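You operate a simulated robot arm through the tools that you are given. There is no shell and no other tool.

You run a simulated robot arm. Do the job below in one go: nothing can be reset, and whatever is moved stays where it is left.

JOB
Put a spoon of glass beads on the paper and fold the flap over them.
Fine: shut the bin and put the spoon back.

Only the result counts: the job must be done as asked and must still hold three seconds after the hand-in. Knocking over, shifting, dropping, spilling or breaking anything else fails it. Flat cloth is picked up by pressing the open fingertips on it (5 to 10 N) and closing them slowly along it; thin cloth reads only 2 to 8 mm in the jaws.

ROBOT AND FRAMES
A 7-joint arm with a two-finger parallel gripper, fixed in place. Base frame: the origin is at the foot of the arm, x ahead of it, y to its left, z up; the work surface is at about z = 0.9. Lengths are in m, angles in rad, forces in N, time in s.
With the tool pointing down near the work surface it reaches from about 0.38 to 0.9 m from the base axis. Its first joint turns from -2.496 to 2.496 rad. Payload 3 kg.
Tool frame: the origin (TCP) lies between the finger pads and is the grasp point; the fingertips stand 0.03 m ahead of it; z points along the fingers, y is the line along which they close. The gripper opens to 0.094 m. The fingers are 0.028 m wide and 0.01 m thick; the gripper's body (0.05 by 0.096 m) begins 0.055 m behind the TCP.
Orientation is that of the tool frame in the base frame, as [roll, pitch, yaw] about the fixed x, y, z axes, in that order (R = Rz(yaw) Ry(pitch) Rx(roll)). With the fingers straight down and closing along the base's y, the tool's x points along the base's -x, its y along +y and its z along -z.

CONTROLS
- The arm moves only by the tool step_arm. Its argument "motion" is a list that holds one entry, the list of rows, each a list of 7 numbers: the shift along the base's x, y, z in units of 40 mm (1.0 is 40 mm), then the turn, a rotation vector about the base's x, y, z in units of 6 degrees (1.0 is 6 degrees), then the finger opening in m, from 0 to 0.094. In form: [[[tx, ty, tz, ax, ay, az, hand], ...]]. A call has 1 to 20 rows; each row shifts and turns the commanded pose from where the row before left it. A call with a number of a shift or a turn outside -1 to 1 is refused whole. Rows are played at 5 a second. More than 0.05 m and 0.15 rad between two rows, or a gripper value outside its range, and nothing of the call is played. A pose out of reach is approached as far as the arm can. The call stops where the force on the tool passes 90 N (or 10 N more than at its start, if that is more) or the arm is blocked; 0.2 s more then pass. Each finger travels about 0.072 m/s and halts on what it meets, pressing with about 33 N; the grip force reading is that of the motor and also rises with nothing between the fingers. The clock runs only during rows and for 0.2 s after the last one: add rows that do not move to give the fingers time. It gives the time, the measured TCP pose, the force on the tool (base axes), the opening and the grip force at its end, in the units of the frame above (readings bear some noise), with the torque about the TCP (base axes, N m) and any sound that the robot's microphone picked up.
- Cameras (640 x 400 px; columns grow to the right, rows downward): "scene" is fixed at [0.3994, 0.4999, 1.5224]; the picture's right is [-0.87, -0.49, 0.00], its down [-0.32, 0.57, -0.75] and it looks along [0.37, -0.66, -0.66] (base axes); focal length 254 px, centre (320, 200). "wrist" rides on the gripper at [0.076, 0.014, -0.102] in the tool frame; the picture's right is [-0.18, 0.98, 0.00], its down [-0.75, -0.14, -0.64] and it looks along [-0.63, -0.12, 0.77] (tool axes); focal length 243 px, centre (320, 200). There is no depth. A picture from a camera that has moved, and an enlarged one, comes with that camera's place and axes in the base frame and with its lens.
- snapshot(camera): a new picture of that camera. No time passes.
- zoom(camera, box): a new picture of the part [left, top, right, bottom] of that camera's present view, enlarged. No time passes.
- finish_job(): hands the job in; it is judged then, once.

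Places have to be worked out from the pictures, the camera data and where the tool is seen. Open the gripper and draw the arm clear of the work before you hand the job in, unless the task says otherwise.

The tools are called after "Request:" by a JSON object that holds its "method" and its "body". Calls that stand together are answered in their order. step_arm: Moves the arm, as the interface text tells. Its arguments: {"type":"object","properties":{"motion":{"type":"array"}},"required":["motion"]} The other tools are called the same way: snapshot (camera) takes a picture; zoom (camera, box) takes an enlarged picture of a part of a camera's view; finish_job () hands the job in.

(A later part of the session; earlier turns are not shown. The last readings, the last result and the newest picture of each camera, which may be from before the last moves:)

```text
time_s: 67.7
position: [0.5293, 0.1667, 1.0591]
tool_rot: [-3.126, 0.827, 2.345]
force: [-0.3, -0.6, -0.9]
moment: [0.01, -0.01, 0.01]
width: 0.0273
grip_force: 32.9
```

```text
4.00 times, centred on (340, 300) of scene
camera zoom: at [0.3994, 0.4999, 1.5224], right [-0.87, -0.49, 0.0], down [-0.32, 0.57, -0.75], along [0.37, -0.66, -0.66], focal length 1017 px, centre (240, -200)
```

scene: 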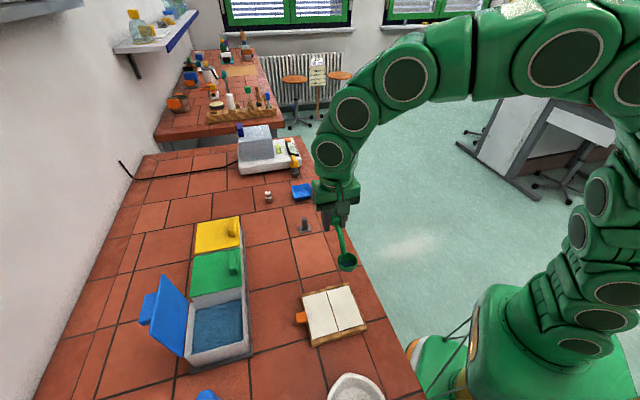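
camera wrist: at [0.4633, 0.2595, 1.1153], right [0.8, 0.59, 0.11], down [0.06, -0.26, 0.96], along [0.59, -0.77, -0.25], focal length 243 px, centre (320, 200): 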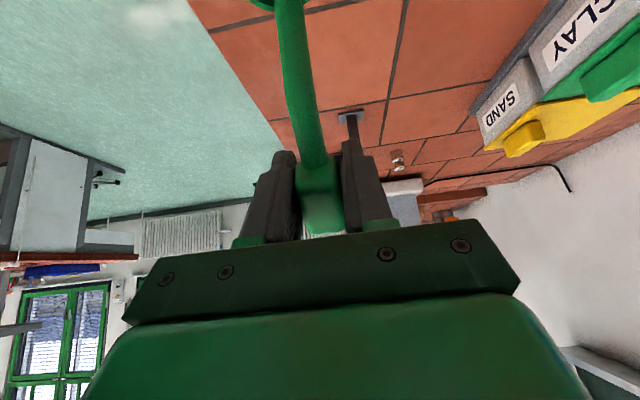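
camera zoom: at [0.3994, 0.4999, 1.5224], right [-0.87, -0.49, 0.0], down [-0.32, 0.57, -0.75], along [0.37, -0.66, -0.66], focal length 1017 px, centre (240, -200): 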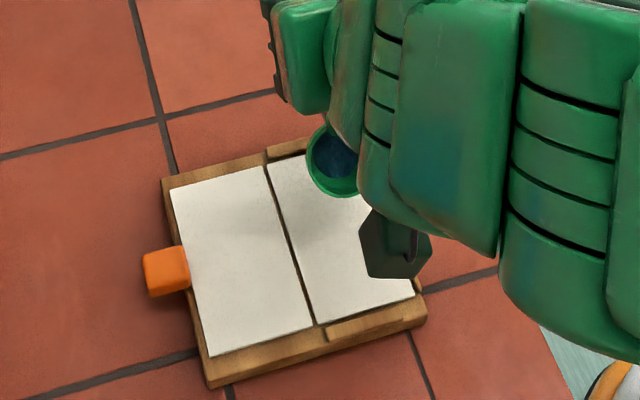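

Bowl is over the half at ~47°, rim ≈0.958. I keep tilting in small increments.

Request:
{"method": "step_arm", "body": {"motion": [[[-0.06, 0.12, 0.02, -0.707, -0.707, 0, 0.005], [-0.06, 0.12, 0.02, -0.707, -0.707, 0, 0.005], [0, 0, 0, 0, 0, 0, 0.005]]]}}

Request:
{"method": "zoom", "body": {"camera": "scene", "box": [290, 250, 390, 350]}}

Request:
{"method": "snapshot", "body": {"camera": "wrist"}}

```text
time_s: 68.5
position: [0.5259, 0.1711, 1.0562]
tool_rot: [-3.107, 1.024, 2.344]
force: [0.4, 0.6, -0.4]
moment: [0.0, 0.03, -0.01]
width: 0.0273
grip_force: 33.5
```

```text
4.00 times, centred on (340, 300) of scene
camera zoom: at [0.3994, 0.4999, 1.5224], right [-0.87, -0.49, 0.0], down [-0.32, 0.57, -0.75], along [0.37, -0.66, -0.66], focal length 1017 px, centre (240, -200)
```

zoom: 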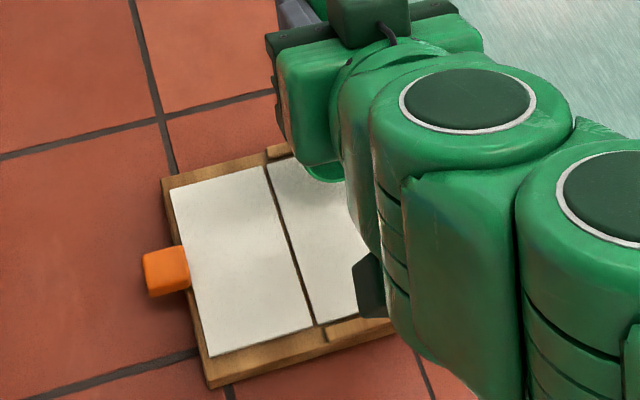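

```text
taken
camera wrist: at [0.4511, 0.2748, 1.0431], right [0.79, 0.6, 0.14], down [-0.2, 0.03, 0.98], along [0.58, -0.8, 0.14], focal length 243 px, centre (320, 200)
```

wrist: 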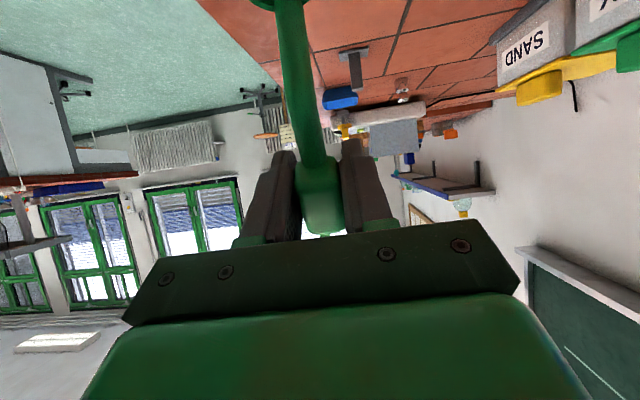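

The measured pose lags the command by ~2 cm; I hold still to let the arm settle and check again.

Request:
{"method": "step_arm", "body": {"motion": [[[0, 0, 0, 0, 0, 0, 0.005], [0, 0, 0, 0, 0, 0, 0.005], [0, 0, 0, 0, 0, 0, 0.005], [0, 0, 0, 0, 0, 0, 0.005]]]}}

Request:
{"method": "zoom", "body": {"camera": "scene", "box": [290, 250, 390, 350]}}

```text
time_s: 69.5
position: [0.528, 0.1706, 1.057]
tool_rot: [-3.098, 1.037, 2.357]
force: [0.6, 1.2, -0.5]
moment: [-0.01, 0.02, 0.03]
width: 0.0272
grip_force: 33.1
```

```text
4.00 times, centred on (340, 300) of scene
camera zoom: at [0.3994, 0.4999, 1.5224], right [-0.87, -0.49, 0.0], down [-0.32, 0.57, -0.75], along [0.37, -0.66, -0.66], focal length 1017 px, centre (240, -200)
```

zoom: 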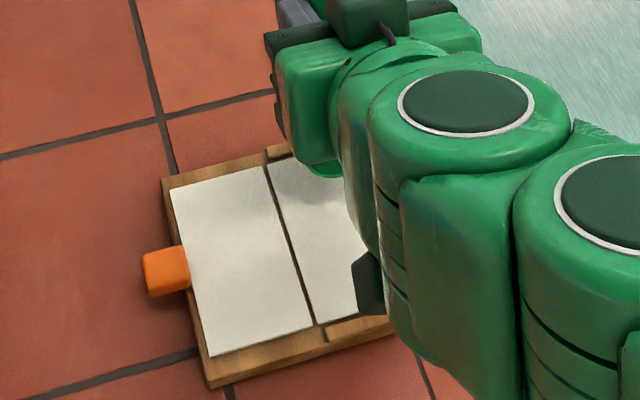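

The pose is held but slightly short of command. I add more tilt and shift toward the middle of the half in small steps.

Request:
{"method": "step_arm", "body": {"motion": [[[-0.13, 0.13, 0.1, -0.6, -0.6, 0, 0.005], [-0.13, 0.13, 0.1, -0.6, -0.6, 0, 0.005], [0, 0, 0, 0, 0, 0, 0.005], [0, 0, 0, 0, 0, 0, 0.005]]]}}

Request:
{"method": "zoom", "body": {"camera": "scene", "box": [290, 250, 390, 350]}}

Request:
{"method": "snapshot", "body": {"camera": "wrist"}}

```text
time_s: 70.7
position: [0.5208, 0.1683, 1.0624]
tool_rot: [-3.058, 1.213, 2.369]
force: [0.5, 0.1, -0.4]
moment: [-0.01, 0.02, 0.01]
width: 0.0276
grip_force: 32.5
stopped in row 4: the arm was blocked; the commanded pose is now the measured one
```

```text
4.00 times, centred on (340, 300) of scene
camera zoom: at [0.3994, 0.4999, 1.5224], right [-0.87, -0.49, 0.0], down [-0.32, 0.57, -0.75], along [0.37, -0.66, -0.66], focal length 1017 px, centre (240, -200)
```

zoom: 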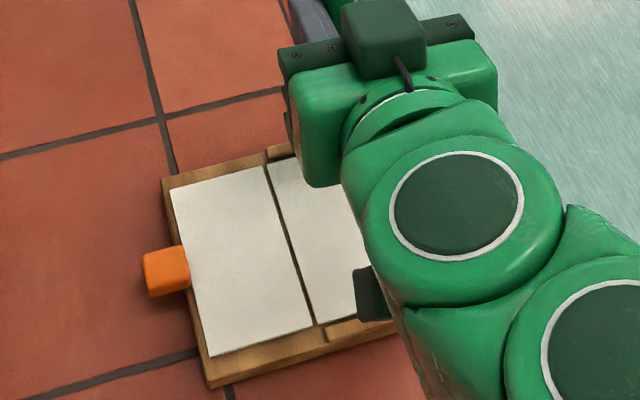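

```text
taken
camera wrist: at [0.4512, 0.2696, 1.0251], right [0.79, 0.6, 0.14], down [-0.31, 0.18, 0.93], along [0.54, -0.78, 0.33], focal length 243 px, centre (320, 200)
```

wrist: 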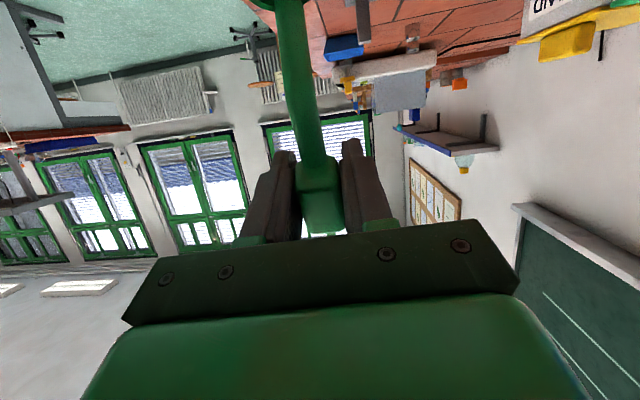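

The arm hit a joint limit at ~70° tilt, with the bowl near the +e1 edge of the half. I back off the tilt and rise to see what has poured.

Request:
{"method": "step_arm", "body": {"motion": [[[0, 0, 0.1, 0.707, 0.707, 0, 0.005], [0, 0, 0.1, 0.707, 0.707, 0, 0.005], [0, 0, 0.2, 0.707, 0.707, 0, 0.005], [0, 0, 0.3, 0.707, 0.707, 0, 0.005], [0, 0, 0.3, 0.707, 0.707, 0, 0.005], [0, 0, 0.3, 0.707, 0.707, 0, 0.005], [0, 0, 0.3, 0.707, 0.707, 0, 0.005], [0, 0, 0, 0.707, 0.707, 0, 0.005], [0, 0, 0, 0, 0, 0, 0.005]]]}}

Request:
{"method": "zoom", "body": {"camera": "scene", "box": [290, 220, 390, 350]}}

Request:
{"method": "snapshot", "body": {"camera": "scene"}}

```text
time_s: 72.7
position: [0.5194, 0.1716, 1.1295]
tool_rot: [-3.08, 0.377, 2.357]
force: [-0.4, 0.3, -0.2]
moment: [-0.03, 0.0, -0.03]
width: 0.0274
grip_force: 33.3
```

```text
3.08 times, centred on (340, 285) of scene
camera zoom: at [0.3994, 0.4999, 1.5224], right [-0.87, -0.49, 0.0], down [-0.32, 0.57, -0.75], along [0.37, -0.66, -0.66], focal length 783 px, centre (258, -62)
```

zoom: 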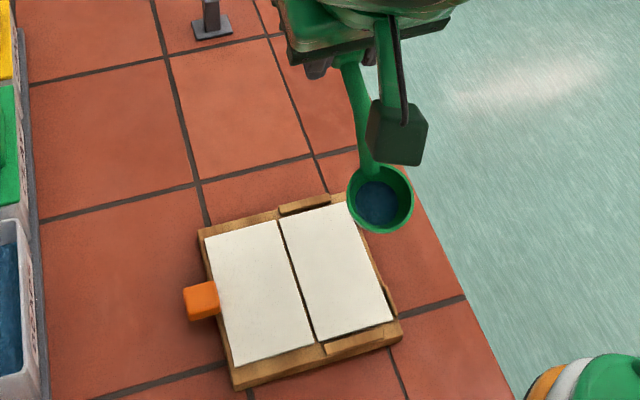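

```text
taken
```

scene: 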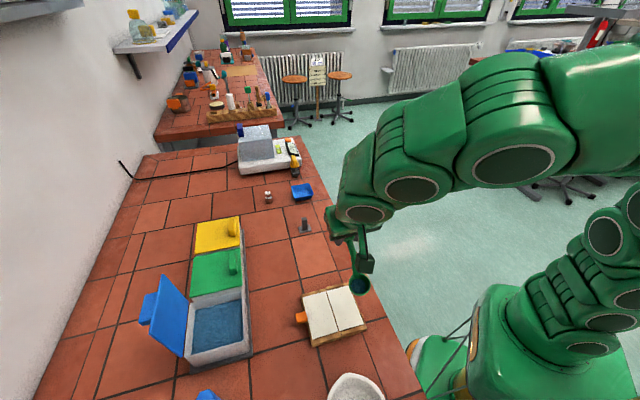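

The beads remain in the deep bowl even at 70°, so it needs turning over further. I'll level the spoon, then roll it about its own axis by tilting the tool outward, which this arm does easily.

Request:
{"method": "step_arm", "body": {"motion": [[[0.277, -0.1925, -0.25, 0.636, 0.636, 0, 0.005], [0.277, -0.1925, -0.25, 0.636, 0.636, 0, 0.005], [0.277, -0.1925, -0.25, 0.636, 0.636, 0, 0.005], [0.277, -0.1925, -0.25, 0.636, 0.636, 0, 0.005], [0, 0, -0.3, 0.416, -0.416, 0, 0.005], [0, 0, -0.3, 0, 0, 0, 0.005], [0, 0, 0, 0, 0, 0, 0.005]]]}}

Request:
{"method": "zoom", "body": {"camera": "scene", "box": [270, 220, 410, 350]}}

```text
time_s: 74.3
position: [0.564, 0.1425, 1.0661]
tool_rot: [3.141, 0.002, 2.358]
force: [0.6, 0.6, -0.6]
moment: [0.0, 0.0, 0.01]
width: 0.0274
grip_force: 32.9
```

```text
3.08 times, centred on (340, 285) of scene
camera zoom: at [0.3994, 0.4999, 1.5224], right [-0.87, -0.49, 0.0], down [-0.32, 0.57, -0.75], along [0.37, -0.66, -0.66], focal length 783 px, centre (258, -62)
```

zoom: 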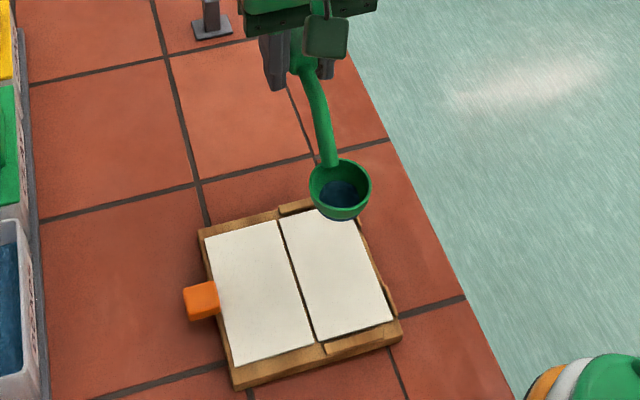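

Spoon level again over the half. I roll it outward 48° while lowering and compensating so the bowl stays over the half's centre.

Request:
{"method": "step_arm", "body": {"motion": [[[-0.066, -0.066, -0.13, 0.707, -0.707, 0, 0.005], [-0.066, -0.066, -0.13, 0.707, -0.707, 0, 0.005], [-0.066, -0.066, -0.13, 0.707, -0.707, 0, 0.005], [-0.066, -0.066, -0.13, 0.707, -0.707, 0, 0.005], [-0.066, -0.066, -0.13, 0.707, -0.707, 0, 0.005], [-0.066, -0.066, -0.13, 0.707, -0.707, 0, 0.005], [-0.066, -0.066, -0.13, 0.707, -0.707, 0, 0.005], [-0.066, -0.066, -0.13, 0.707, -0.707, 0, 0.005], [0, 0, 0, 0, 0, 0, 0.005]]]}}

Request:
{"method": "zoom", "body": {"camera": "scene", "box": [270, 220, 410, 350]}}

Request:
{"method": "snapshot", "body": {"camera": "scene"}}

```text
time_s: 76.3
position: [0.5459, 0.1209, 1.024]
tool_rot: [2.306, 0.0, 2.354]
force: [0.5, 0.2, -1.0]
moment: [-0.04, 0.02, 0.0]
width: 0.0273
grip_force: 32.8
```

```text
3.08 times, centred on (340, 285) of scene
camera zoom: at [0.3994, 0.4999, 1.5224], right [-0.87, -0.49, 0.0], down [-0.32, 0.57, -0.75], along [0.37, -0.66, -0.66], focal length 783 px, centre (258, -62)
```

zoom: 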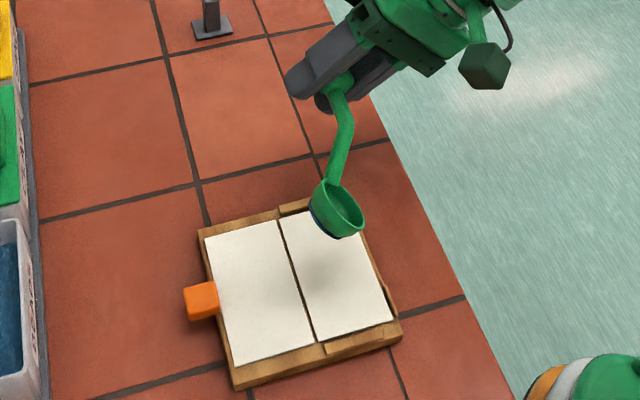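

```text
taken
```

scene: 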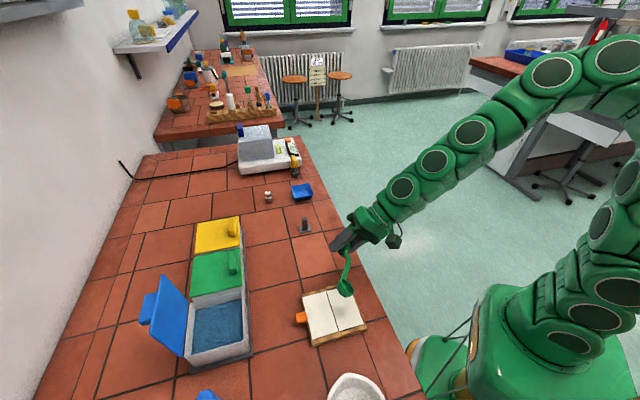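

Tracking is good and the arm body is off the table edge. I continue rolling to 72°.

Request:
{"method": "step_arm", "body": {"motion": [[[-0.035, -0.035, -0.17, 0.707, -0.707, 0, 0.005], [-0.035, -0.035, -0.17, 0.707, -0.707, 0, 0.005], [-0.03, -0.03, -0.17, 0.707, -0.707, 0, 0.005], [-0.025, -0.025, -0.17, 0.707, -0.707, 0, 0.005], [0, 0, 0, 0, 0, 0, 0.005]]]}}

Request:
{"method": "zoom", "body": {"camera": "scene", "box": [270, 220, 410, 350]}}

```text
time_s: 77.5
position: [0.5611, 0.1245, 1.0505]
tool_rot: [2.2, 0.002, 2.355]
force: [-0.6, -0.7, -0.4]
moment: [-0.04, 0.0, -0.02]
width: 0.0276
grip_force: 33.2
out of reach, approached as far as the arm can: row 1, 2, 3, 4
```

```text
3.08 times, centred on (340, 285) of scene
camera zoom: at [0.3994, 0.4999, 1.5224], right [-0.87, -0.49, 0.0], down [-0.32, 0.57, -0.75], along [0.37, -0.66, -0.66], focal length 783 px, centre (258, -62)
```

zoom: 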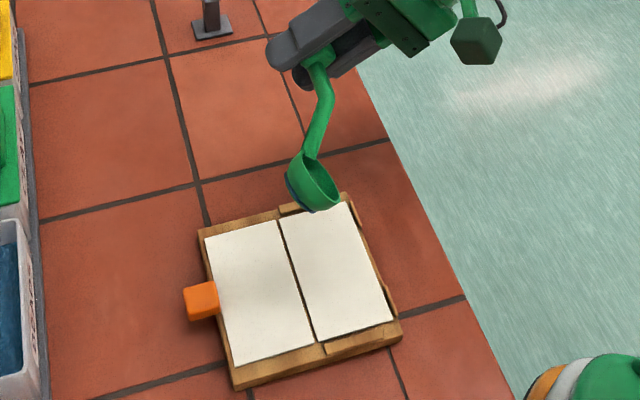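

Rolling outward runs out of reach this close to the base. I'll level again and turn the spoon to point along about 100° azimuth, so a nose-down tilt past 90° keeps the wrist at a workable radius and clear of the mortar.

Request:
{"method": "step_arm", "body": {"motion": [[[0, 0, 0.15, -0.706, 0.706, 0, 0.005], [0, 0, 0.15, -0.706, 0.706, 0, 0.005], [0, 0, 0.15, -0.706, 0.706, 0, 0.005], [0, 0, 0.15, -0.706, 0.706, 0, 0.005], [0, 0, 0.15, -0.706, 0.706, 0, 0.005], [0, 0, 0.15, -0.706, 0.706, 0, 0.005], [0, 0, 0.15, -0.706, 0.706, 0, 0.005], [0, 0, 0.15, -0.706, 0.706, 0, 0.005], [0, 0, 0.15, -0.706, 0.706, 0, 0.005], [-0.21, -0.048, 0, 0, 0, -0.972, 0.005], [-0.21, -0.048, 0, 0, 0, -0.972, 0.005], [-0.21, -0.048, 0, 0, 0, -0.972, 0.005], [-0.21, -0.048, 0, 0, 0, -0.972, 0.005], [-0.21, -0.048, 0, 0, 0, -0.972, 0.005], [-0.21, -0.048, 0, 0, 0, -0.972, 0.005], [0, 0, 0, 0, 0, 0, 0.005]]]}}

Request:
{"method": "snapshot", "body": {"camera": "scene"}}

Request:
{"method": "zoom", "body": {"camera": "scene", "box": [270, 230, 410, 400]}}

```text
time_s: 80.9
position: [0.5117, 0.1144, 1.1045]
tool_rot: [3.14, 0.001, 1.744]
force: [0.0, 0.6, -0.8]
moment: [-0.04, -0.02, -0.01]
width: 0.0271
grip_force: 32.9
```

```text
taken
```

scene: 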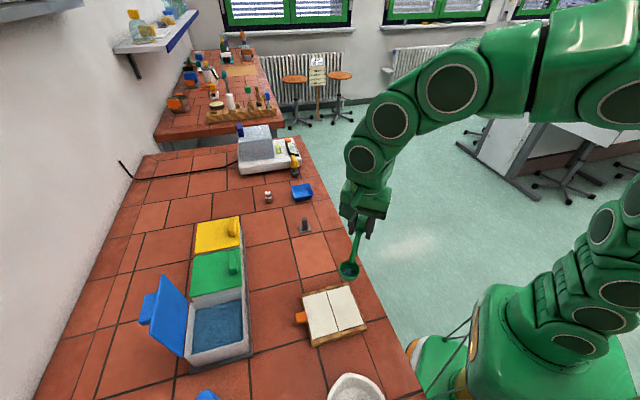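

```text
2.35 times, centred on (340, 315) of scene
camera zoom: at [0.3994, 0.4999, 1.5224], right [-0.87, -0.49, 0.0], down [-0.32, 0.57, -0.75], along [0.37, -0.66, -0.66], focal length 598 px, centre (273, -71)
```

zoom: 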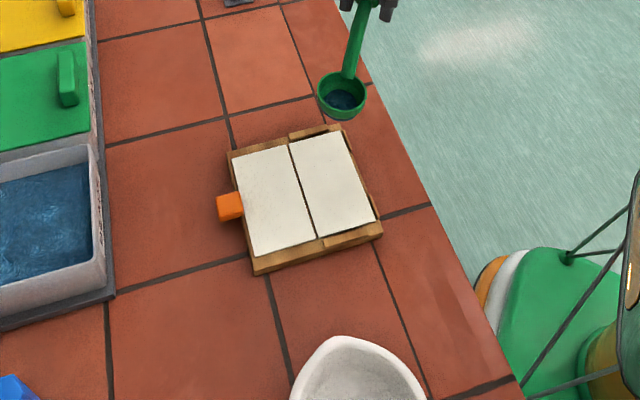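

Spoon now points along 100°. I tilt nose-down to 60° with the bowl held over the half's centre.

Request:
{"method": "step_arm", "body": {"motion": [[[-0.04, 0.16, -0.032, -0.985, -0.172, 0, 0.005], [-0.04, 0.16, -0.032, -0.985, -0.172, 0, 0.005], [-0.04, 0.17, -0.032, -0.985, -0.172, 0, 0.005], [-0.04, 0.19, -0.032, -0.985, -0.172, 0, 0.005], [-0.04, 0.2, -0.032, -0.985, -0.172, 0, 0.005], [-0.04, 0.21, -0.032, -0.985, -0.172, 0, 0.005], [-0.04, 0.22, -0.032, -0.985, -0.172, 0, 0.005], [-0.04, 0.24, -0.032, -0.985, -0.172, 0, 0.005], [-0.04, 0.25, -0.032, -0.985, -0.172, 0, 0.005], [-0.04, 0.25, -0.032, -0.985, -0.172, 0, 0.005], [0, 0, 0, 0, 0, 0, 0.005]]]}}

Request:
{"method": "snapshot", "body": {"camera": "scene"}}

Request:
{"method": "zoom", "body": {"camera": "scene", "box": [270, 230, 410, 400]}}

```text
time_s: 83.3
position: [0.496, 0.1962, 1.0906]
tool_rot: [-3.138, 1.049, 1.748]
force: [1.3, 0.4, 0.0]
moment: [0.04, 0.0, -0.02]
width: 0.0273
grip_force: 32.8
```

```text
taken
```

scene: 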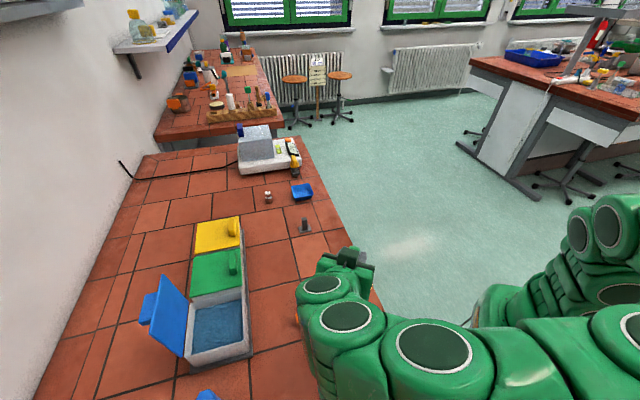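

```text
2.35 times, centred on (340, 315) of scene
camera zoom: at [0.3994, 0.4999, 1.5224], right [-0.87, -0.49, 0.0], down [-0.32, 0.57, -0.75], along [0.37, -0.66, -0.66], focal length 598 px, centre (273, -71)
```

zoom: 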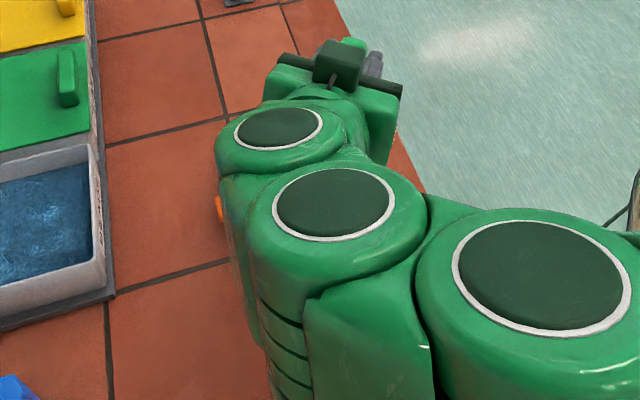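

The arm follows exactly here. I continue to 84° while lowering the bowl to about 5 cm above the paper.

Request:
{"method": "step_arm", "body": {"motion": [[[-0.05, 0.276, -0.1375, -0.985, -0.172, 0, 0.005], [-0.05, 0.276, -0.1375, -0.985, -0.172, 0, 0.005], [-0.05, 0.276, -0.1375, -0.985, -0.172, 0, 0.005], [-0.05, 0.276, -0.1375, -0.985, -0.172, 0, 0.005], [0, 0, 0, 0, 0, 0, 0.005]]]}}

Request:
{"method": "snapshot", "body": {"camera": "scene"}}

Request:
{"method": "snapshot", "body": {"camera": "wrist"}}

```text
time_s: 84.5
position: [0.4861, 0.2384, 1.0707]
tool_rot: [-3.125, 1.468, 1.761]
force: [-0.3, -0.5, -0.1]
moment: [-0.01, -0.02, 0.01]
width: 0.0273
grip_force: 33.0
```

```text
taken
```

scene: 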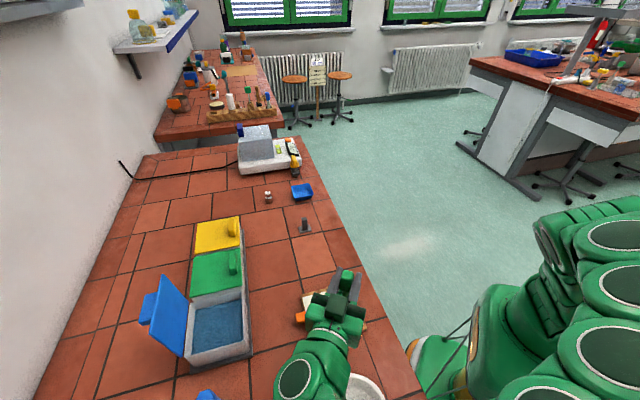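

```text
taken
camera wrist: at [0.4827, 0.3502, 1.0025], right [0.97, 0.15, 0.18], down [-0.23, 0.53, 0.82], along [0.03, -0.84, 0.55], focal length 243 px, centre (320, 200)
```

wrist: 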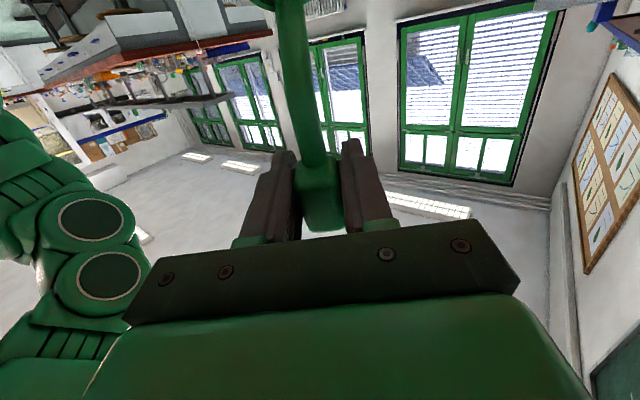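

At 84° now. I go on past horizontal to ~102°, bowl still over the half's centre.

Request:
{"method": "step_arm", "body": {"motion": [[[-0.044, 0.252, -0.159, -0.985, -0.172, 0, 0.005], [-0.044, 0.252, -0.159, -0.985, -0.172, 0, 0.005], [-0.044, 0.252, -0.159, -0.985, -0.172, 0, 0.005], [0, 0, 0, 0, 0, 0, 0.005], [0, 0, 0, 0, 0, 0, 0.005]]]}}

Request:
{"method": "snapshot", "body": {"camera": "scene"}}

Request:
{"method": "zoom", "body": {"camera": "scene", "box": [280, 250, 400, 380]}}

```text
time_s: 85.7
position: [0.4764, 0.255, 1.0393]
tool_rot: [0.382, 1.346, -0.909]
force: [0.8, -0.4, -1.3]
moment: [-0.02, -0.01, 0.03]
width: 0.0274
grip_force: 32.5
out of reach, approached as far as the arm can: row 2, 3
stopped in row 5: the arm was blocked; the commanded pose is now the measured one
```

```text
taken
```

scene: 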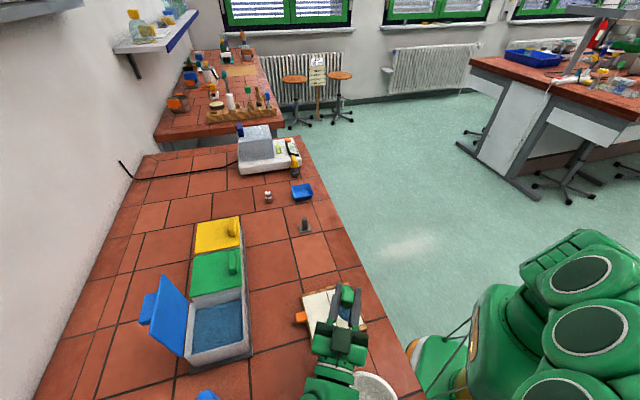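

```text
3.08 times, centred on (340, 315) of scene
camera zoom: at [0.3994, 0.4999, 1.5224], right [-0.87, -0.49, 0.0], down [-0.32, 0.57, -0.75], along [0.37, -0.66, -0.66], focal length 783 px, centre (258, -154)
```

zoom: 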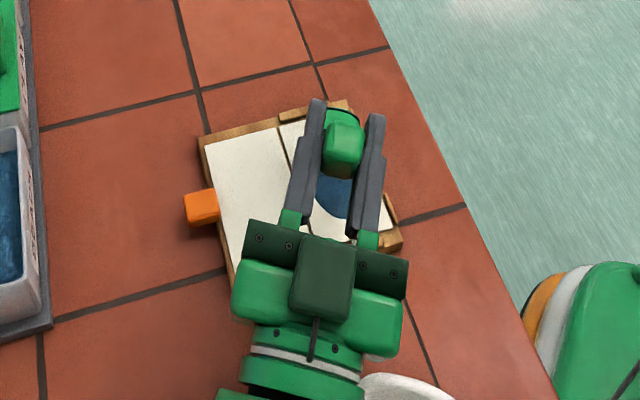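

The beads have poured: a blue pile is on the near half. I lift straight up before turning the spoon upright.

Request:
{"method": "step_arm", "body": {"motion": [[[0, 0, 0.2, 0, 0, 0, 0.005], [0, 0, 0.4, 0, 0, 0, 0.005], [0, 0, 0.5, 0, 0, 0, 0.005], [0, 0, 0.5, 0, 0, 0, 0.005], [0, 0, 0.4, 0, 0, 0, 0.005], [0, 0, 0, 0, 0, 0, 0.005]]]}}

Request:
{"method": "zoom", "body": {"camera": "scene", "box": [280, 250, 400, 380]}}

```text
time_s: 87.1
position: [0.476, 0.254, 1.1145]
tool_rot: [0.344, 1.345, -0.945]
force: [0.8, 0.1, -0.5]
moment: [0.05, -0.04, 0.02]
width: 0.0278
grip_force: 33.4
```

```text
3.08 times, centred on (340, 315) of scene
camera zoom: at [0.3994, 0.4999, 1.5224], right [-0.87, -0.49, 0.0], down [-0.32, 0.57, -0.75], along [0.37, -0.66, -0.66], focal length 783 px, centre (258, -154)
```

zoom: 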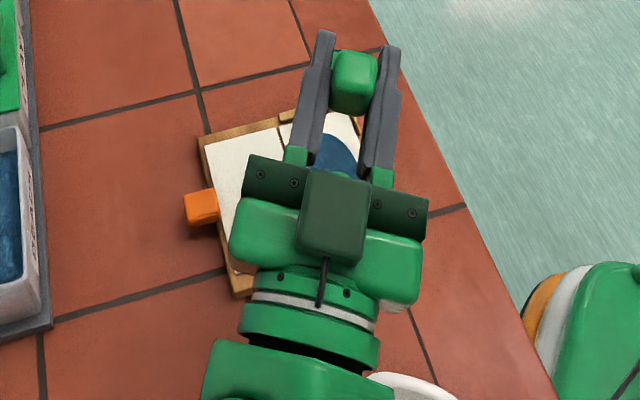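

Clean so far. I now rotate the spoon upright again while moving back from the paper.

Request:
{"method": "step_arm", "body": {"motion": [[[0.052, -0.2, 0, 0.98, 0.2, 0, 0.005], [0.052, -0.2, 0, 0.98, 0.2, 0, 0.005], [0.052, -0.2, 0, 0.98, 0.2, 0, 0.005], [0.052, -0.2, 0, 0.98, 0.2, 0, 0.005], [0.052, -0.2, 0, 0.98, 0.2, 0, 0.005], [0.052, -0.2, 0, 0.98, 0.2, 0, 0.005], [0.052, -0.2, 0, 0.98, 0.2, 0, 0.005], [0.052, -0.2, 0, 0.98, 0.2, 0, 0.005], [0.052, -0.2, 0, 0.98, 0.2, 0, 0.005], [0.052, -0.2, 0, 0.98, 0.2, 0, 0.005], [0.052, -0.2, 0, 0.98, 0.2, 0, 0.005], [0.052, -0.2, 0, 0.98, 0.2, 0, 0.005], [0.052, -0.2, 0, 0.98, 0.2, 0, 0.005], [0.052, -0.2, 0, 0.98, 0.2, 0, 0.005], [0.052, -0.2, 0, 0.98, 0.2, 0, 0.005], [0.052, -0.2, 0, 0.98, 0.2, 0, 0.005], [0, 0, 0, 0, 0, 0, 0.005]]]}}

Request:
{"method": "snapshot", "body": {"camera": "scene"}}

Request:
{"method": "zoom", "body": {"camera": "scene", "box": [280, 230, 400, 360]}}

```text
time_s: 90.7
position: [0.5094, 0.127, 1.1188]
tool_rot: [3.062, 0.098, 1.677]
force: [0.4, -0.1, 0.1]
moment: [-0.01, 0.0, 0.01]
width: 0.0275
grip_force: 32.9
```

```text
taken
```

scene: 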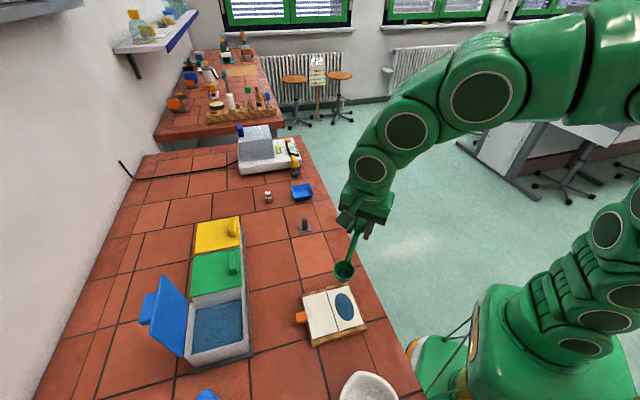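

```text
3.08 times, centred on (340, 295) of scene
camera zoom: at [0.3994, 0.4999, 1.5224], right [-0.87, -0.49, 0.0], down [-0.32, 0.57, -0.75], along [0.37, -0.66, -0.66], focal length 783 px, centre (258, -92)
```

zoom: 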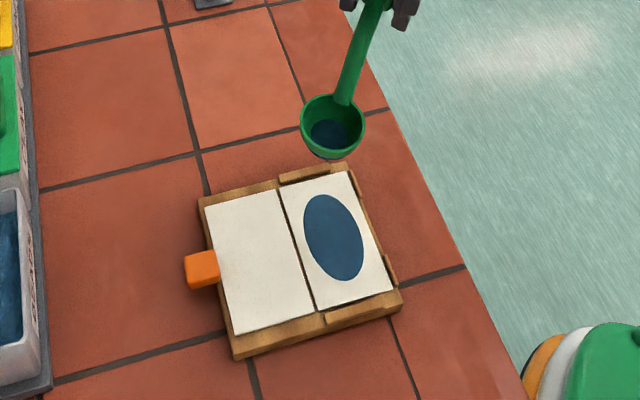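

The beads form a neat oval on the fixed half. I check the bowl and the mortar, which seems to sit differently than before.

Request:
{"method": "zoom", "body": {"camera": "scene", "box": [320, 340, 420, 400]}}

Request:
{"method": "zoom", "body": {"camera": "scene", "box": [325, 255, 365, 290]}}

Request:
{"method": "snapshot", "body": {"camera": "wrist"}}

```text
6.40 times, centred on (370, 370) of scene
camera zoom: at [0.3994, 0.4999, 1.5224], right [-0.87, -0.49, 0.0], down [-0.32, 0.57, -0.75], along [0.37, -0.66, -0.66], focal length 1628 px, centre (0, -888)
```

zoom: 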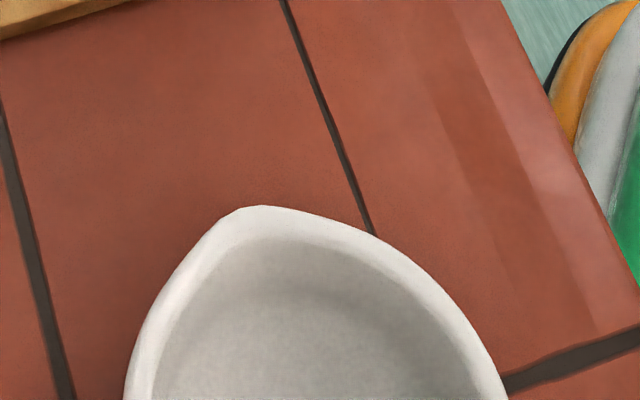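

```text
11.43 times, centred on (345, 272) of scene
camera zoom: at [0.3994, 0.4999, 1.5224], right [-0.87, -0.49, 0.0], down [-0.32, 0.57, -0.75], along [0.37, -0.66, -0.66], focal length 2907 px, centre (34, -629)
```

zoom: 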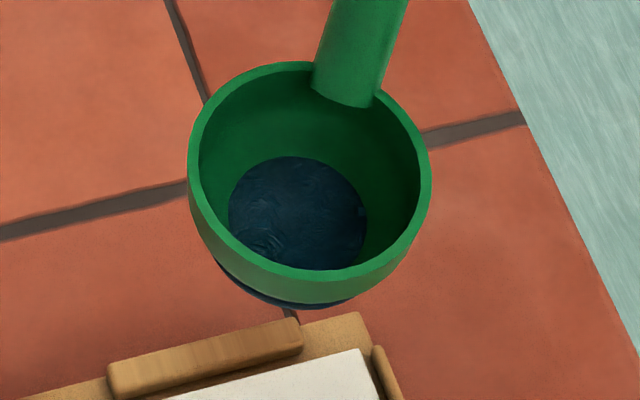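

```text
taken
camera wrist: at [0.5076, 0.2136, 1.2116], right [0.99, -0.07, 0.09], down [-0.12, -0.7, 0.7], along [0.02, -0.71, -0.71], focal length 243 px, centre (320, 200)
```

wrist: 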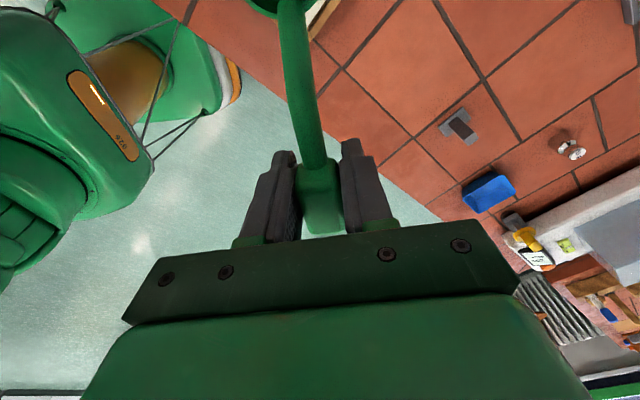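

The mortar appears shifted about 2.5 cm by the arm during the pour; I'll restore it later. First I level the spoon back to its earlier orientation and compare the bowl content with the earlier picture.

Request:
{"method": "step_arm", "body": {"motion": [[[0, 0, 0, 0.85, 0.85, 0, 0.005], [0.233, -0.017, -0.05, 0, 0, 0.916, 0.005], [0.233, -0.017, -0.05, 0, 0, 0.916, 0.005], [0.233, -0.017, -0.05, 0, 0, 0.916, 0.005], [0.233, -0.017, -0.05, 0, 0, 0.916, 0.005], [0.233, -0.017, -0.05, 0, 0, 0.916, 0.005], [0.233, -0.017, -0.05, 0, 0, 0.916, 0.005], [0.233, -0.017, -0.05, 0, 0, 0.916, 0.005], [0, 0, 0, 0, 0, 0, 0.005]]]}}

Request:
{"method": "zoom", "body": {"camera": "scene", "box": [330, 245, 365, 275]}}

Request:
{"method": "snapshot", "body": {"camera": "scene"}}

```text
time_s: 92.7
position: [0.5766, 0.1231, 1.103]
tool_rot: [-3.141, -0.001, 2.355]
force: [-0.2, 0.1, 0.2]
moment: [-0.04, -0.04, -0.03]
width: 0.0273
grip_force: 33.2
```

```text
13.33 times, centred on (348, 260) of scene
camera zoom: at [0.3994, 0.4999, 1.5224], right [-0.87, -0.49, 0.0], down [-0.32, 0.57, -0.75], along [0.37, -0.66, -0.66], focal length 3391 px, centre (-47, -600)
```

zoom: 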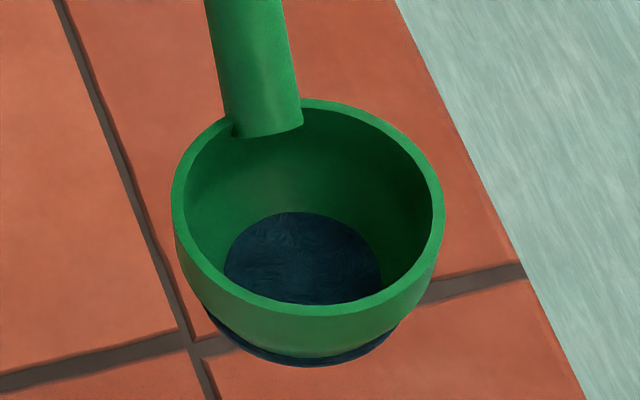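

```text
taken
```

scene: 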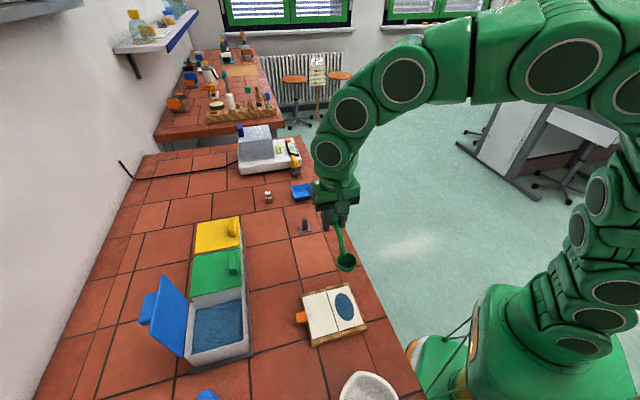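

Comparing pictures, only part of the load poured out. I'll repeat the pour pose (spoon along ~100°), staying about 3 cm higher so the arm clears the mortar, and dwell at steep tilt.

Request:
{"method": "step_arm", "body": {"motion": [[[-0.27, -0.036, 0, 0, 0, -0.972, 0.005], [-0.27, -0.036, 0, 0, 0, -0.972, 0.005], [-0.27, -0.036, 0, 0, 0, -0.972, 0.005], [-0.27, -0.036, 0, 0, 0, -0.972, 0.005], [-0.27, -0.036, 0, 0, 0, -0.972, 0.005], [-0.27, -0.036, 0, 0, 0, -0.972, 0.005], [-0.04, 0.16, 0, -0.985, -0.172, 0, 0.005], [-0.04, 0.16, 0, -0.985, -0.172, 0, 0.005], [-0.04, 0.17, 0, -0.985, -0.172, 0, 0.005], [-0.04, 0.19, -0.02, -0.985, -0.172, 0, 0.005], [-0.04, 0.2, -0.02, -0.985, -0.172, 0, 0.005], [-0.04, 0.21, -0.02, -0.985, -0.172, 0, 0.005], [-0.04, 0.22, -0.02, -0.985, -0.172, 0, 0.005], [-0.04, 0.24, -0.02, -0.985, -0.172, 0, 0.005], [-0.04, 0.25, -0.02, -0.985, -0.172, 0, 0.005], [-0.04, 0.25, -0.02, -0.985, -0.172, 0, 0.005], [0, 0, 0, 0, 0, 0, 0.005]]]}}

Request:
{"method": "snapshot", "body": {"camera": "scene"}}

```text
time_s: 96.3
position: [0.4943, 0.1953, 1.0968]
tool_rot: [-3.141, 1.049, 1.743]
force: [-0.3, -0.6, -0.2]
moment: [0.02, 0.01, 0.01]
width: 0.0276
grip_force: 32.6
```

```text
taken
```

scene: 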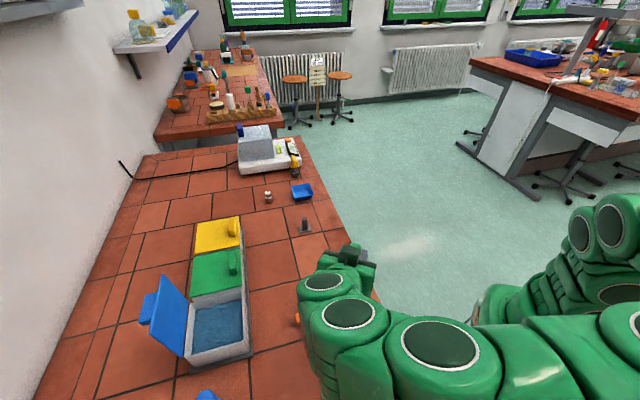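

Same pose as before and tracking well. I proceed to 84° staying at z≈1.09, and look.

Request:
{"method": "step_arm", "body": {"motion": [[[-0.05, 0.276, -0.04, -0.985, -0.172, 0, 0.005], [-0.05, 0.276, -0.04, -0.985, -0.172, 0, 0.005], [-0.05, 0.276, -0.04, -0.985, -0.172, 0, 0.005], [-0.05, 0.276, -0.04, -0.985, -0.172, 0, 0.005], [0, 0, 0, 0, 0, 0, 0.005], [0, 0, 0, 0, 0, 0, 0.005]]]}}

Request:
{"method": "zoom", "body": {"camera": "scene", "box": [270, 230, 420, 400]}}

```text
time_s: 97.7
position: [0.4858, 0.2406, 1.0904]
tool_rot: [-3.137, 1.466, 1.748]
force: [0.1, -0.1, -0.3]
moment: [0.04, 0.02, -0.02]
width: 0.0274
grip_force: 32.8
```

```text
2.35 times, centred on (345, 315) of scene
camera zoom: at [0.3994, 0.4999, 1.5224], right [-0.87, -0.49, 0.0], down [-0.32, 0.57, -0.75], along [0.37, -0.66, -0.66], focal length 598 px, centre (261, -71)
```

zoom: 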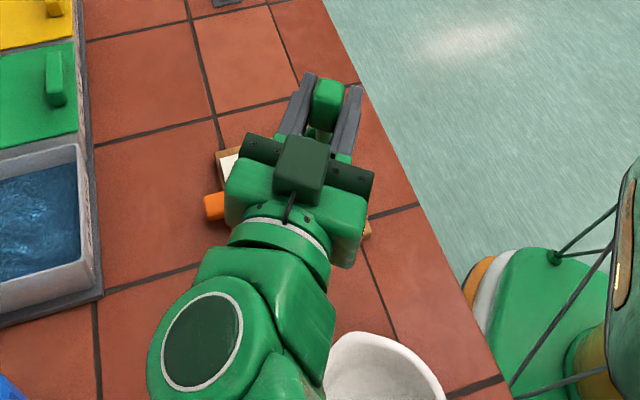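

Clear of the mortar. I tilt to 96° keeping the height, and dwell.

Request:
{"method": "step_arm", "body": {"motion": [[[-0.044, 0.25, 0, -0.985, -0.172, 0, 0.005], [-0.044, 0.25, 0, -0.985, -0.172, 0, 0.005], [0, 0, 0, 0, 0, 0, 0.005], [0, 0, 0, 0, 0, 0, 0.005], [0, 0, 0, 0, 0, 0, 0.005]]]}}

Request:
{"method": "zoom", "body": {"camera": "scene", "box": [270, 230, 420, 400]}}

```text
time_s: 98.9
position: [0.4667, 0.24, 1.026]
tool_rot: [-0.004, 1.466, -1.402]
force: [0.1, -0.6, -0.2]
moment: [-0.01, 0.03, 0.0]
width: 0.0274
grip_force: 32.8
out of reach, approached as far as the arm can: row 1, 2
```

```text
2.35 times, centred on (345, 315) of scene
camera zoom: at [0.3994, 0.4999, 1.5224], right [-0.87, -0.49, 0.0], down [-0.32, 0.57, -0.75], along [0.37, -0.66, -0.66], focal length 598 px, centre (261, -71)
```

zoom: 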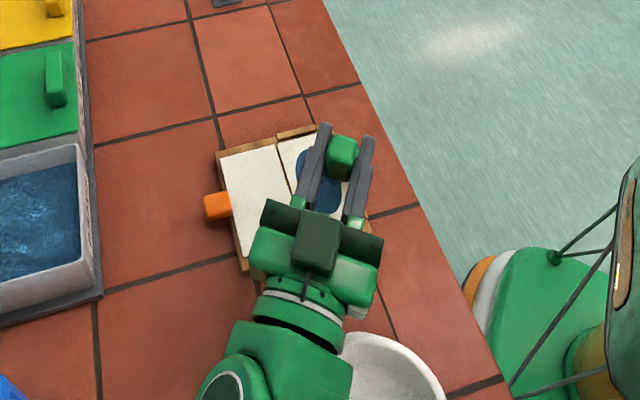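

The IK drifted low near its limit (bowl close to the paper). I raise straight up right away and look at the pile.

Request:
{"method": "step_arm", "body": {"motion": [[[0.05, 0, 0.3, 0, 0, 0, 0.005], [0.1, 0.05, 0.5, 0, 0, 0, 0.005], [0.1, 0.05, 0.5, 0, 0, 0, 0.005], [0, 0, 0.4, 0, 0, 0, 0.005], [0, 0, 0, 0, 0, 0, 0.005]]]}}

Request:
{"method": "zoom", "body": {"camera": "scene", "box": [270, 230, 420, 400]}}

Request:
{"method": "snapshot", "body": {"camera": "wrist"}}

```text
time_s: 100.1
position: [0.4712, 0.2352, 1.0705]
tool_rot: [-0.03, 1.464, -1.427]
force: [0.1, 0.8, -1.0]
moment: [0.04, -0.03, -0.03]
width: 0.0273
grip_force: 33.2
out of reach, approached as far as the arm can: row 2, 3, 4
```

```text
2.35 times, centred on (345, 315) of scene
camera zoom: at [0.3994, 0.4999, 1.5224], right [-0.87, -0.49, 0.0], down [-0.32, 0.57, -0.75], along [0.37, -0.66, -0.66], focal length 598 px, centre (261, -71)
```

zoom: 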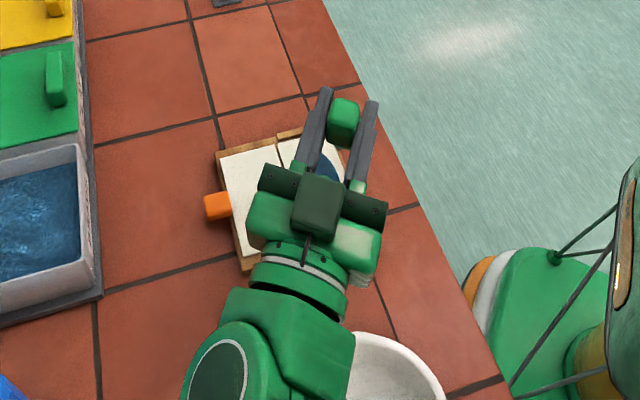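

```text
taken
camera wrist: at [0.4706, 0.3299, 0.9825], right [0.97, 0.19, 0.18], down [-0.26, 0.68, 0.68], along [0.01, -0.71, 0.71], focal length 243 px, centre (320, 200)
```

wrist: 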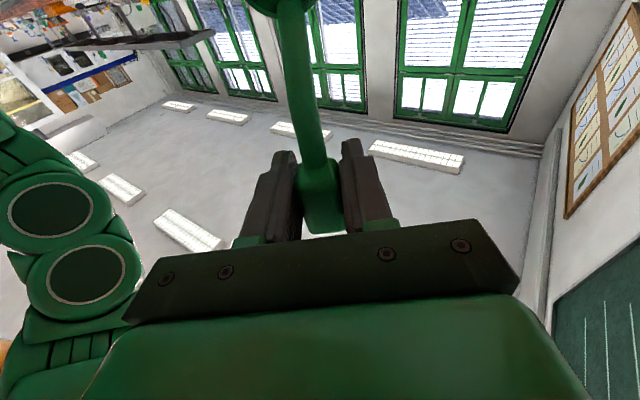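

Request:
{"method": "step_arm", "body": {"motion": [[[0.068, -0.12, 0.05, 0.985, 0.172, 0, 0.005], [0.068, -0.15, 0.05, 0.985, 0.172, 0, 0.005], [0.068, -0.19, 0.05, 0.985, 0.172, 0, 0.005], [0.068, -0.2, 0.05, 0.985, 0.172, 0, 0.005], [0.068, -0.2, 0.05, 0.985, 0.172, 0, 0.005], [0.068, -0.2, 0.05, 0.985, 0.172, 0, 0.005], [0.068, -0.2, 0.05, 0.985, 0.172, 0, 0.005], [0.068, -0.2, 0.05, 0.985, 0.172, 0, 0.005], [0.068, -0.2, 0.05, 0.985, 0.172, 0, 0.005], [0.068, -0.2, 0.05, 0.985, 0.172, 0, 0.005], [0.068, -0.2, 0.05, 0.985, 0.172, 0, 0.005], [0.068, -0.2, 0.05, 0.985, 0.172, 0, 0.005], [0.068, -0.2, 0.05, 0.985, 0.172, 0, 0.005], [0.068, -0.2, 0.05, 0.985, 0.172, 0, 0.005], [0.068, -0.2, 0.05, 0.985, 0.172, 0, 0.005], [0.068, -0.2, 0.05, 0.985, 0.172, 0, 0.005], [0, 0, 0, 0, 0, 0, 0.005]]]}}

Request:
{"method": "snapshot", "body": {"camera": "scene"}}

Request:
{"method": "zoom", "body": {"camera": "scene", "box": [280, 240, 400, 360]}}

```text
time_s: 103.7
position: [0.5146, 0.1128, 1.1015]
tool_rot: [-3.141, 0.0, 1.744]
force: [-0.1, 1.4, -0.2]
moment: [-0.01, 0.01, -0.03]
width: 0.0271
grip_force: 32.8
```

```text
taken
```

scene: 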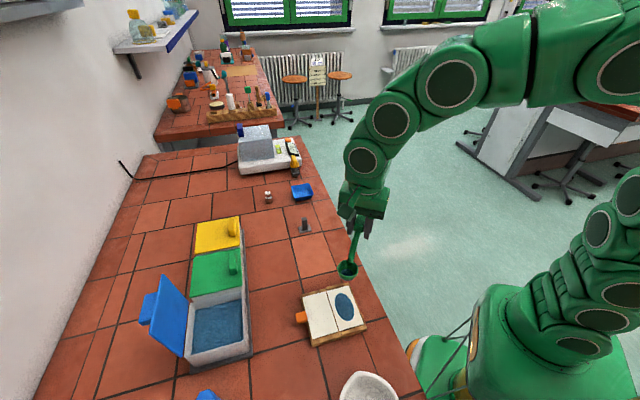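

```text
3.33 times, centred on (340, 300) of scene
camera zoom: at [0.3994, 0.4999, 1.5224], right [-0.87, -0.49, 0.0], down [-0.32, 0.57, -0.75], along [0.37, -0.66, -0.66], focal length 848 px, centre (253, -133)
```

zoom: 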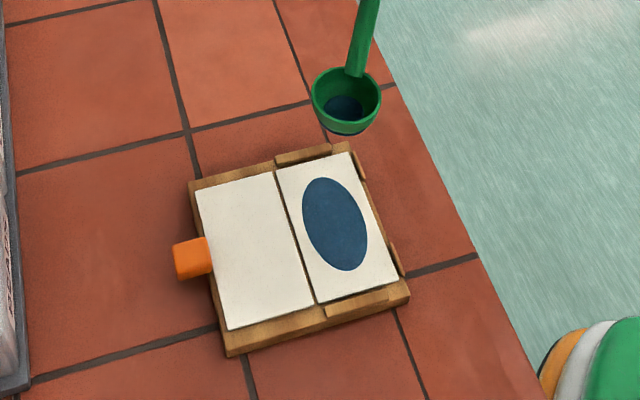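

Request:
{"method": "zoom", "body": {"camera": "scene", "box": [330, 255, 365, 285]}}

Request:
{"method": "zoom", "body": {"camera": "scene", "box": [300, 280, 370, 350]}}

```text
13.33 times, centred on (348, 270) of scene
camera zoom: at [0.3994, 0.4999, 1.5224], right [-0.87, -0.49, 0.0], down [-0.32, 0.57, -0.75], along [0.37, -0.66, -0.66], focal length 3391 px, centre (-47, -733)
```

zoom: 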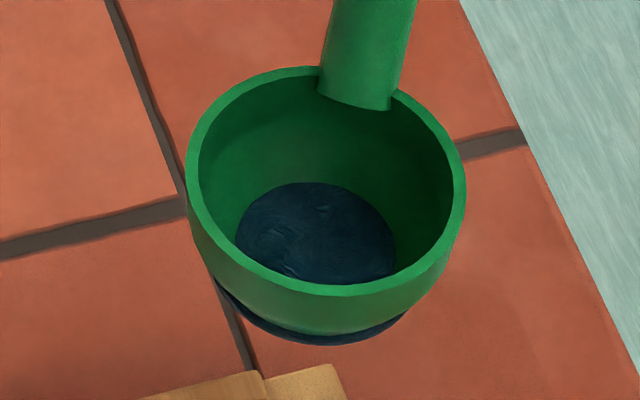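

```text
5.71 times, centred on (335, 315) of scene
camera zoom: at [0.3994, 0.4999, 1.5224], right [-0.87, -0.49, 0.0], down [-0.32, 0.57, -0.75], along [0.37, -0.66, -0.66], focal length 1453 px, centre (234, -457)
```

zoom: 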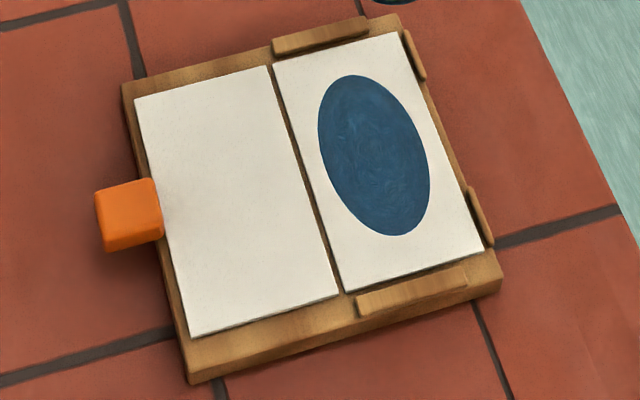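

The fill is unchanged from after the first pour, so more tilt is needed, and this side is limited. The mirrored side (hand swinging off the table edge, away from the mortar) should allow more tilt; I yaw the level spoon around its bowl toward that side via the neutral direction.

Request:
{"method": "step_arm", "body": {"motion": [[[0.2525, 0.0578, 0, 0, 0, 0.99, 0.005], [0.2452, 0.0835, 0, 0, 0, 0.99, 0.005], [0.2351, 0.1086, 0, 0, 0, 0.99, 0.005], [0.2227, 0.1322, 0, 0, 0, 0.99, 0.005], [0.2079, 0.1544, 0, 0, 0, 0.99, 0.005], [0.1906, 0.1753, 0, 0, 0, 0.99, 0.005], [0.1716, 0.194, 0, 0, 0, 0.99, 0.005], [0.1504, 0.2109, 0, 0, 0, 0.99, 0.005], [0.1279, 0.2252, 0, 0, 0, 0.99, 0.005], [0.1041, 0.2372, 0, 0, 0, 0.99, 0.005], [0.0787, 0.2467, 0, 0, 0, 0.99, 0.005], [0.053, 0.2535, 0, 0, 0, 0.99, 0.005], [0.0262, 0.2577, 0, 0, 0, 0.99, 0.005], [-0.0005, 0.259, 0, 0, 0, 0.99, 0.005], [-0.0271, 0.2576, 0, 0, 0, 0.99, 0.005], [-0.0538, 0.2533, 0, 0, 0, 0.99, 0.005], [0, 0, 0, 0, 0, 0, 0.005]]]}}

Request:
{"method": "snapshot", "body": {"camera": "scene"}}

```text
time_s: 107.3
position: [0.5942, 0.2369, 1.1013]
tool_rot: [-3.14, 0.002, -2.88]
force: [0.3, -0.7, 0.3]
moment: [-0.03, -0.03, 0.02]
width: 0.0276
grip_force: 33.5
```

```text
taken
```

scene: 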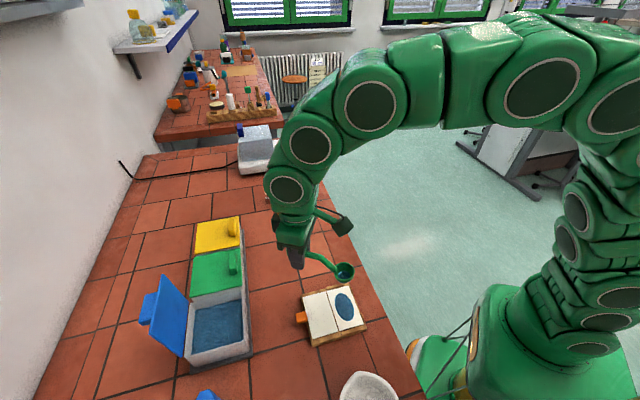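

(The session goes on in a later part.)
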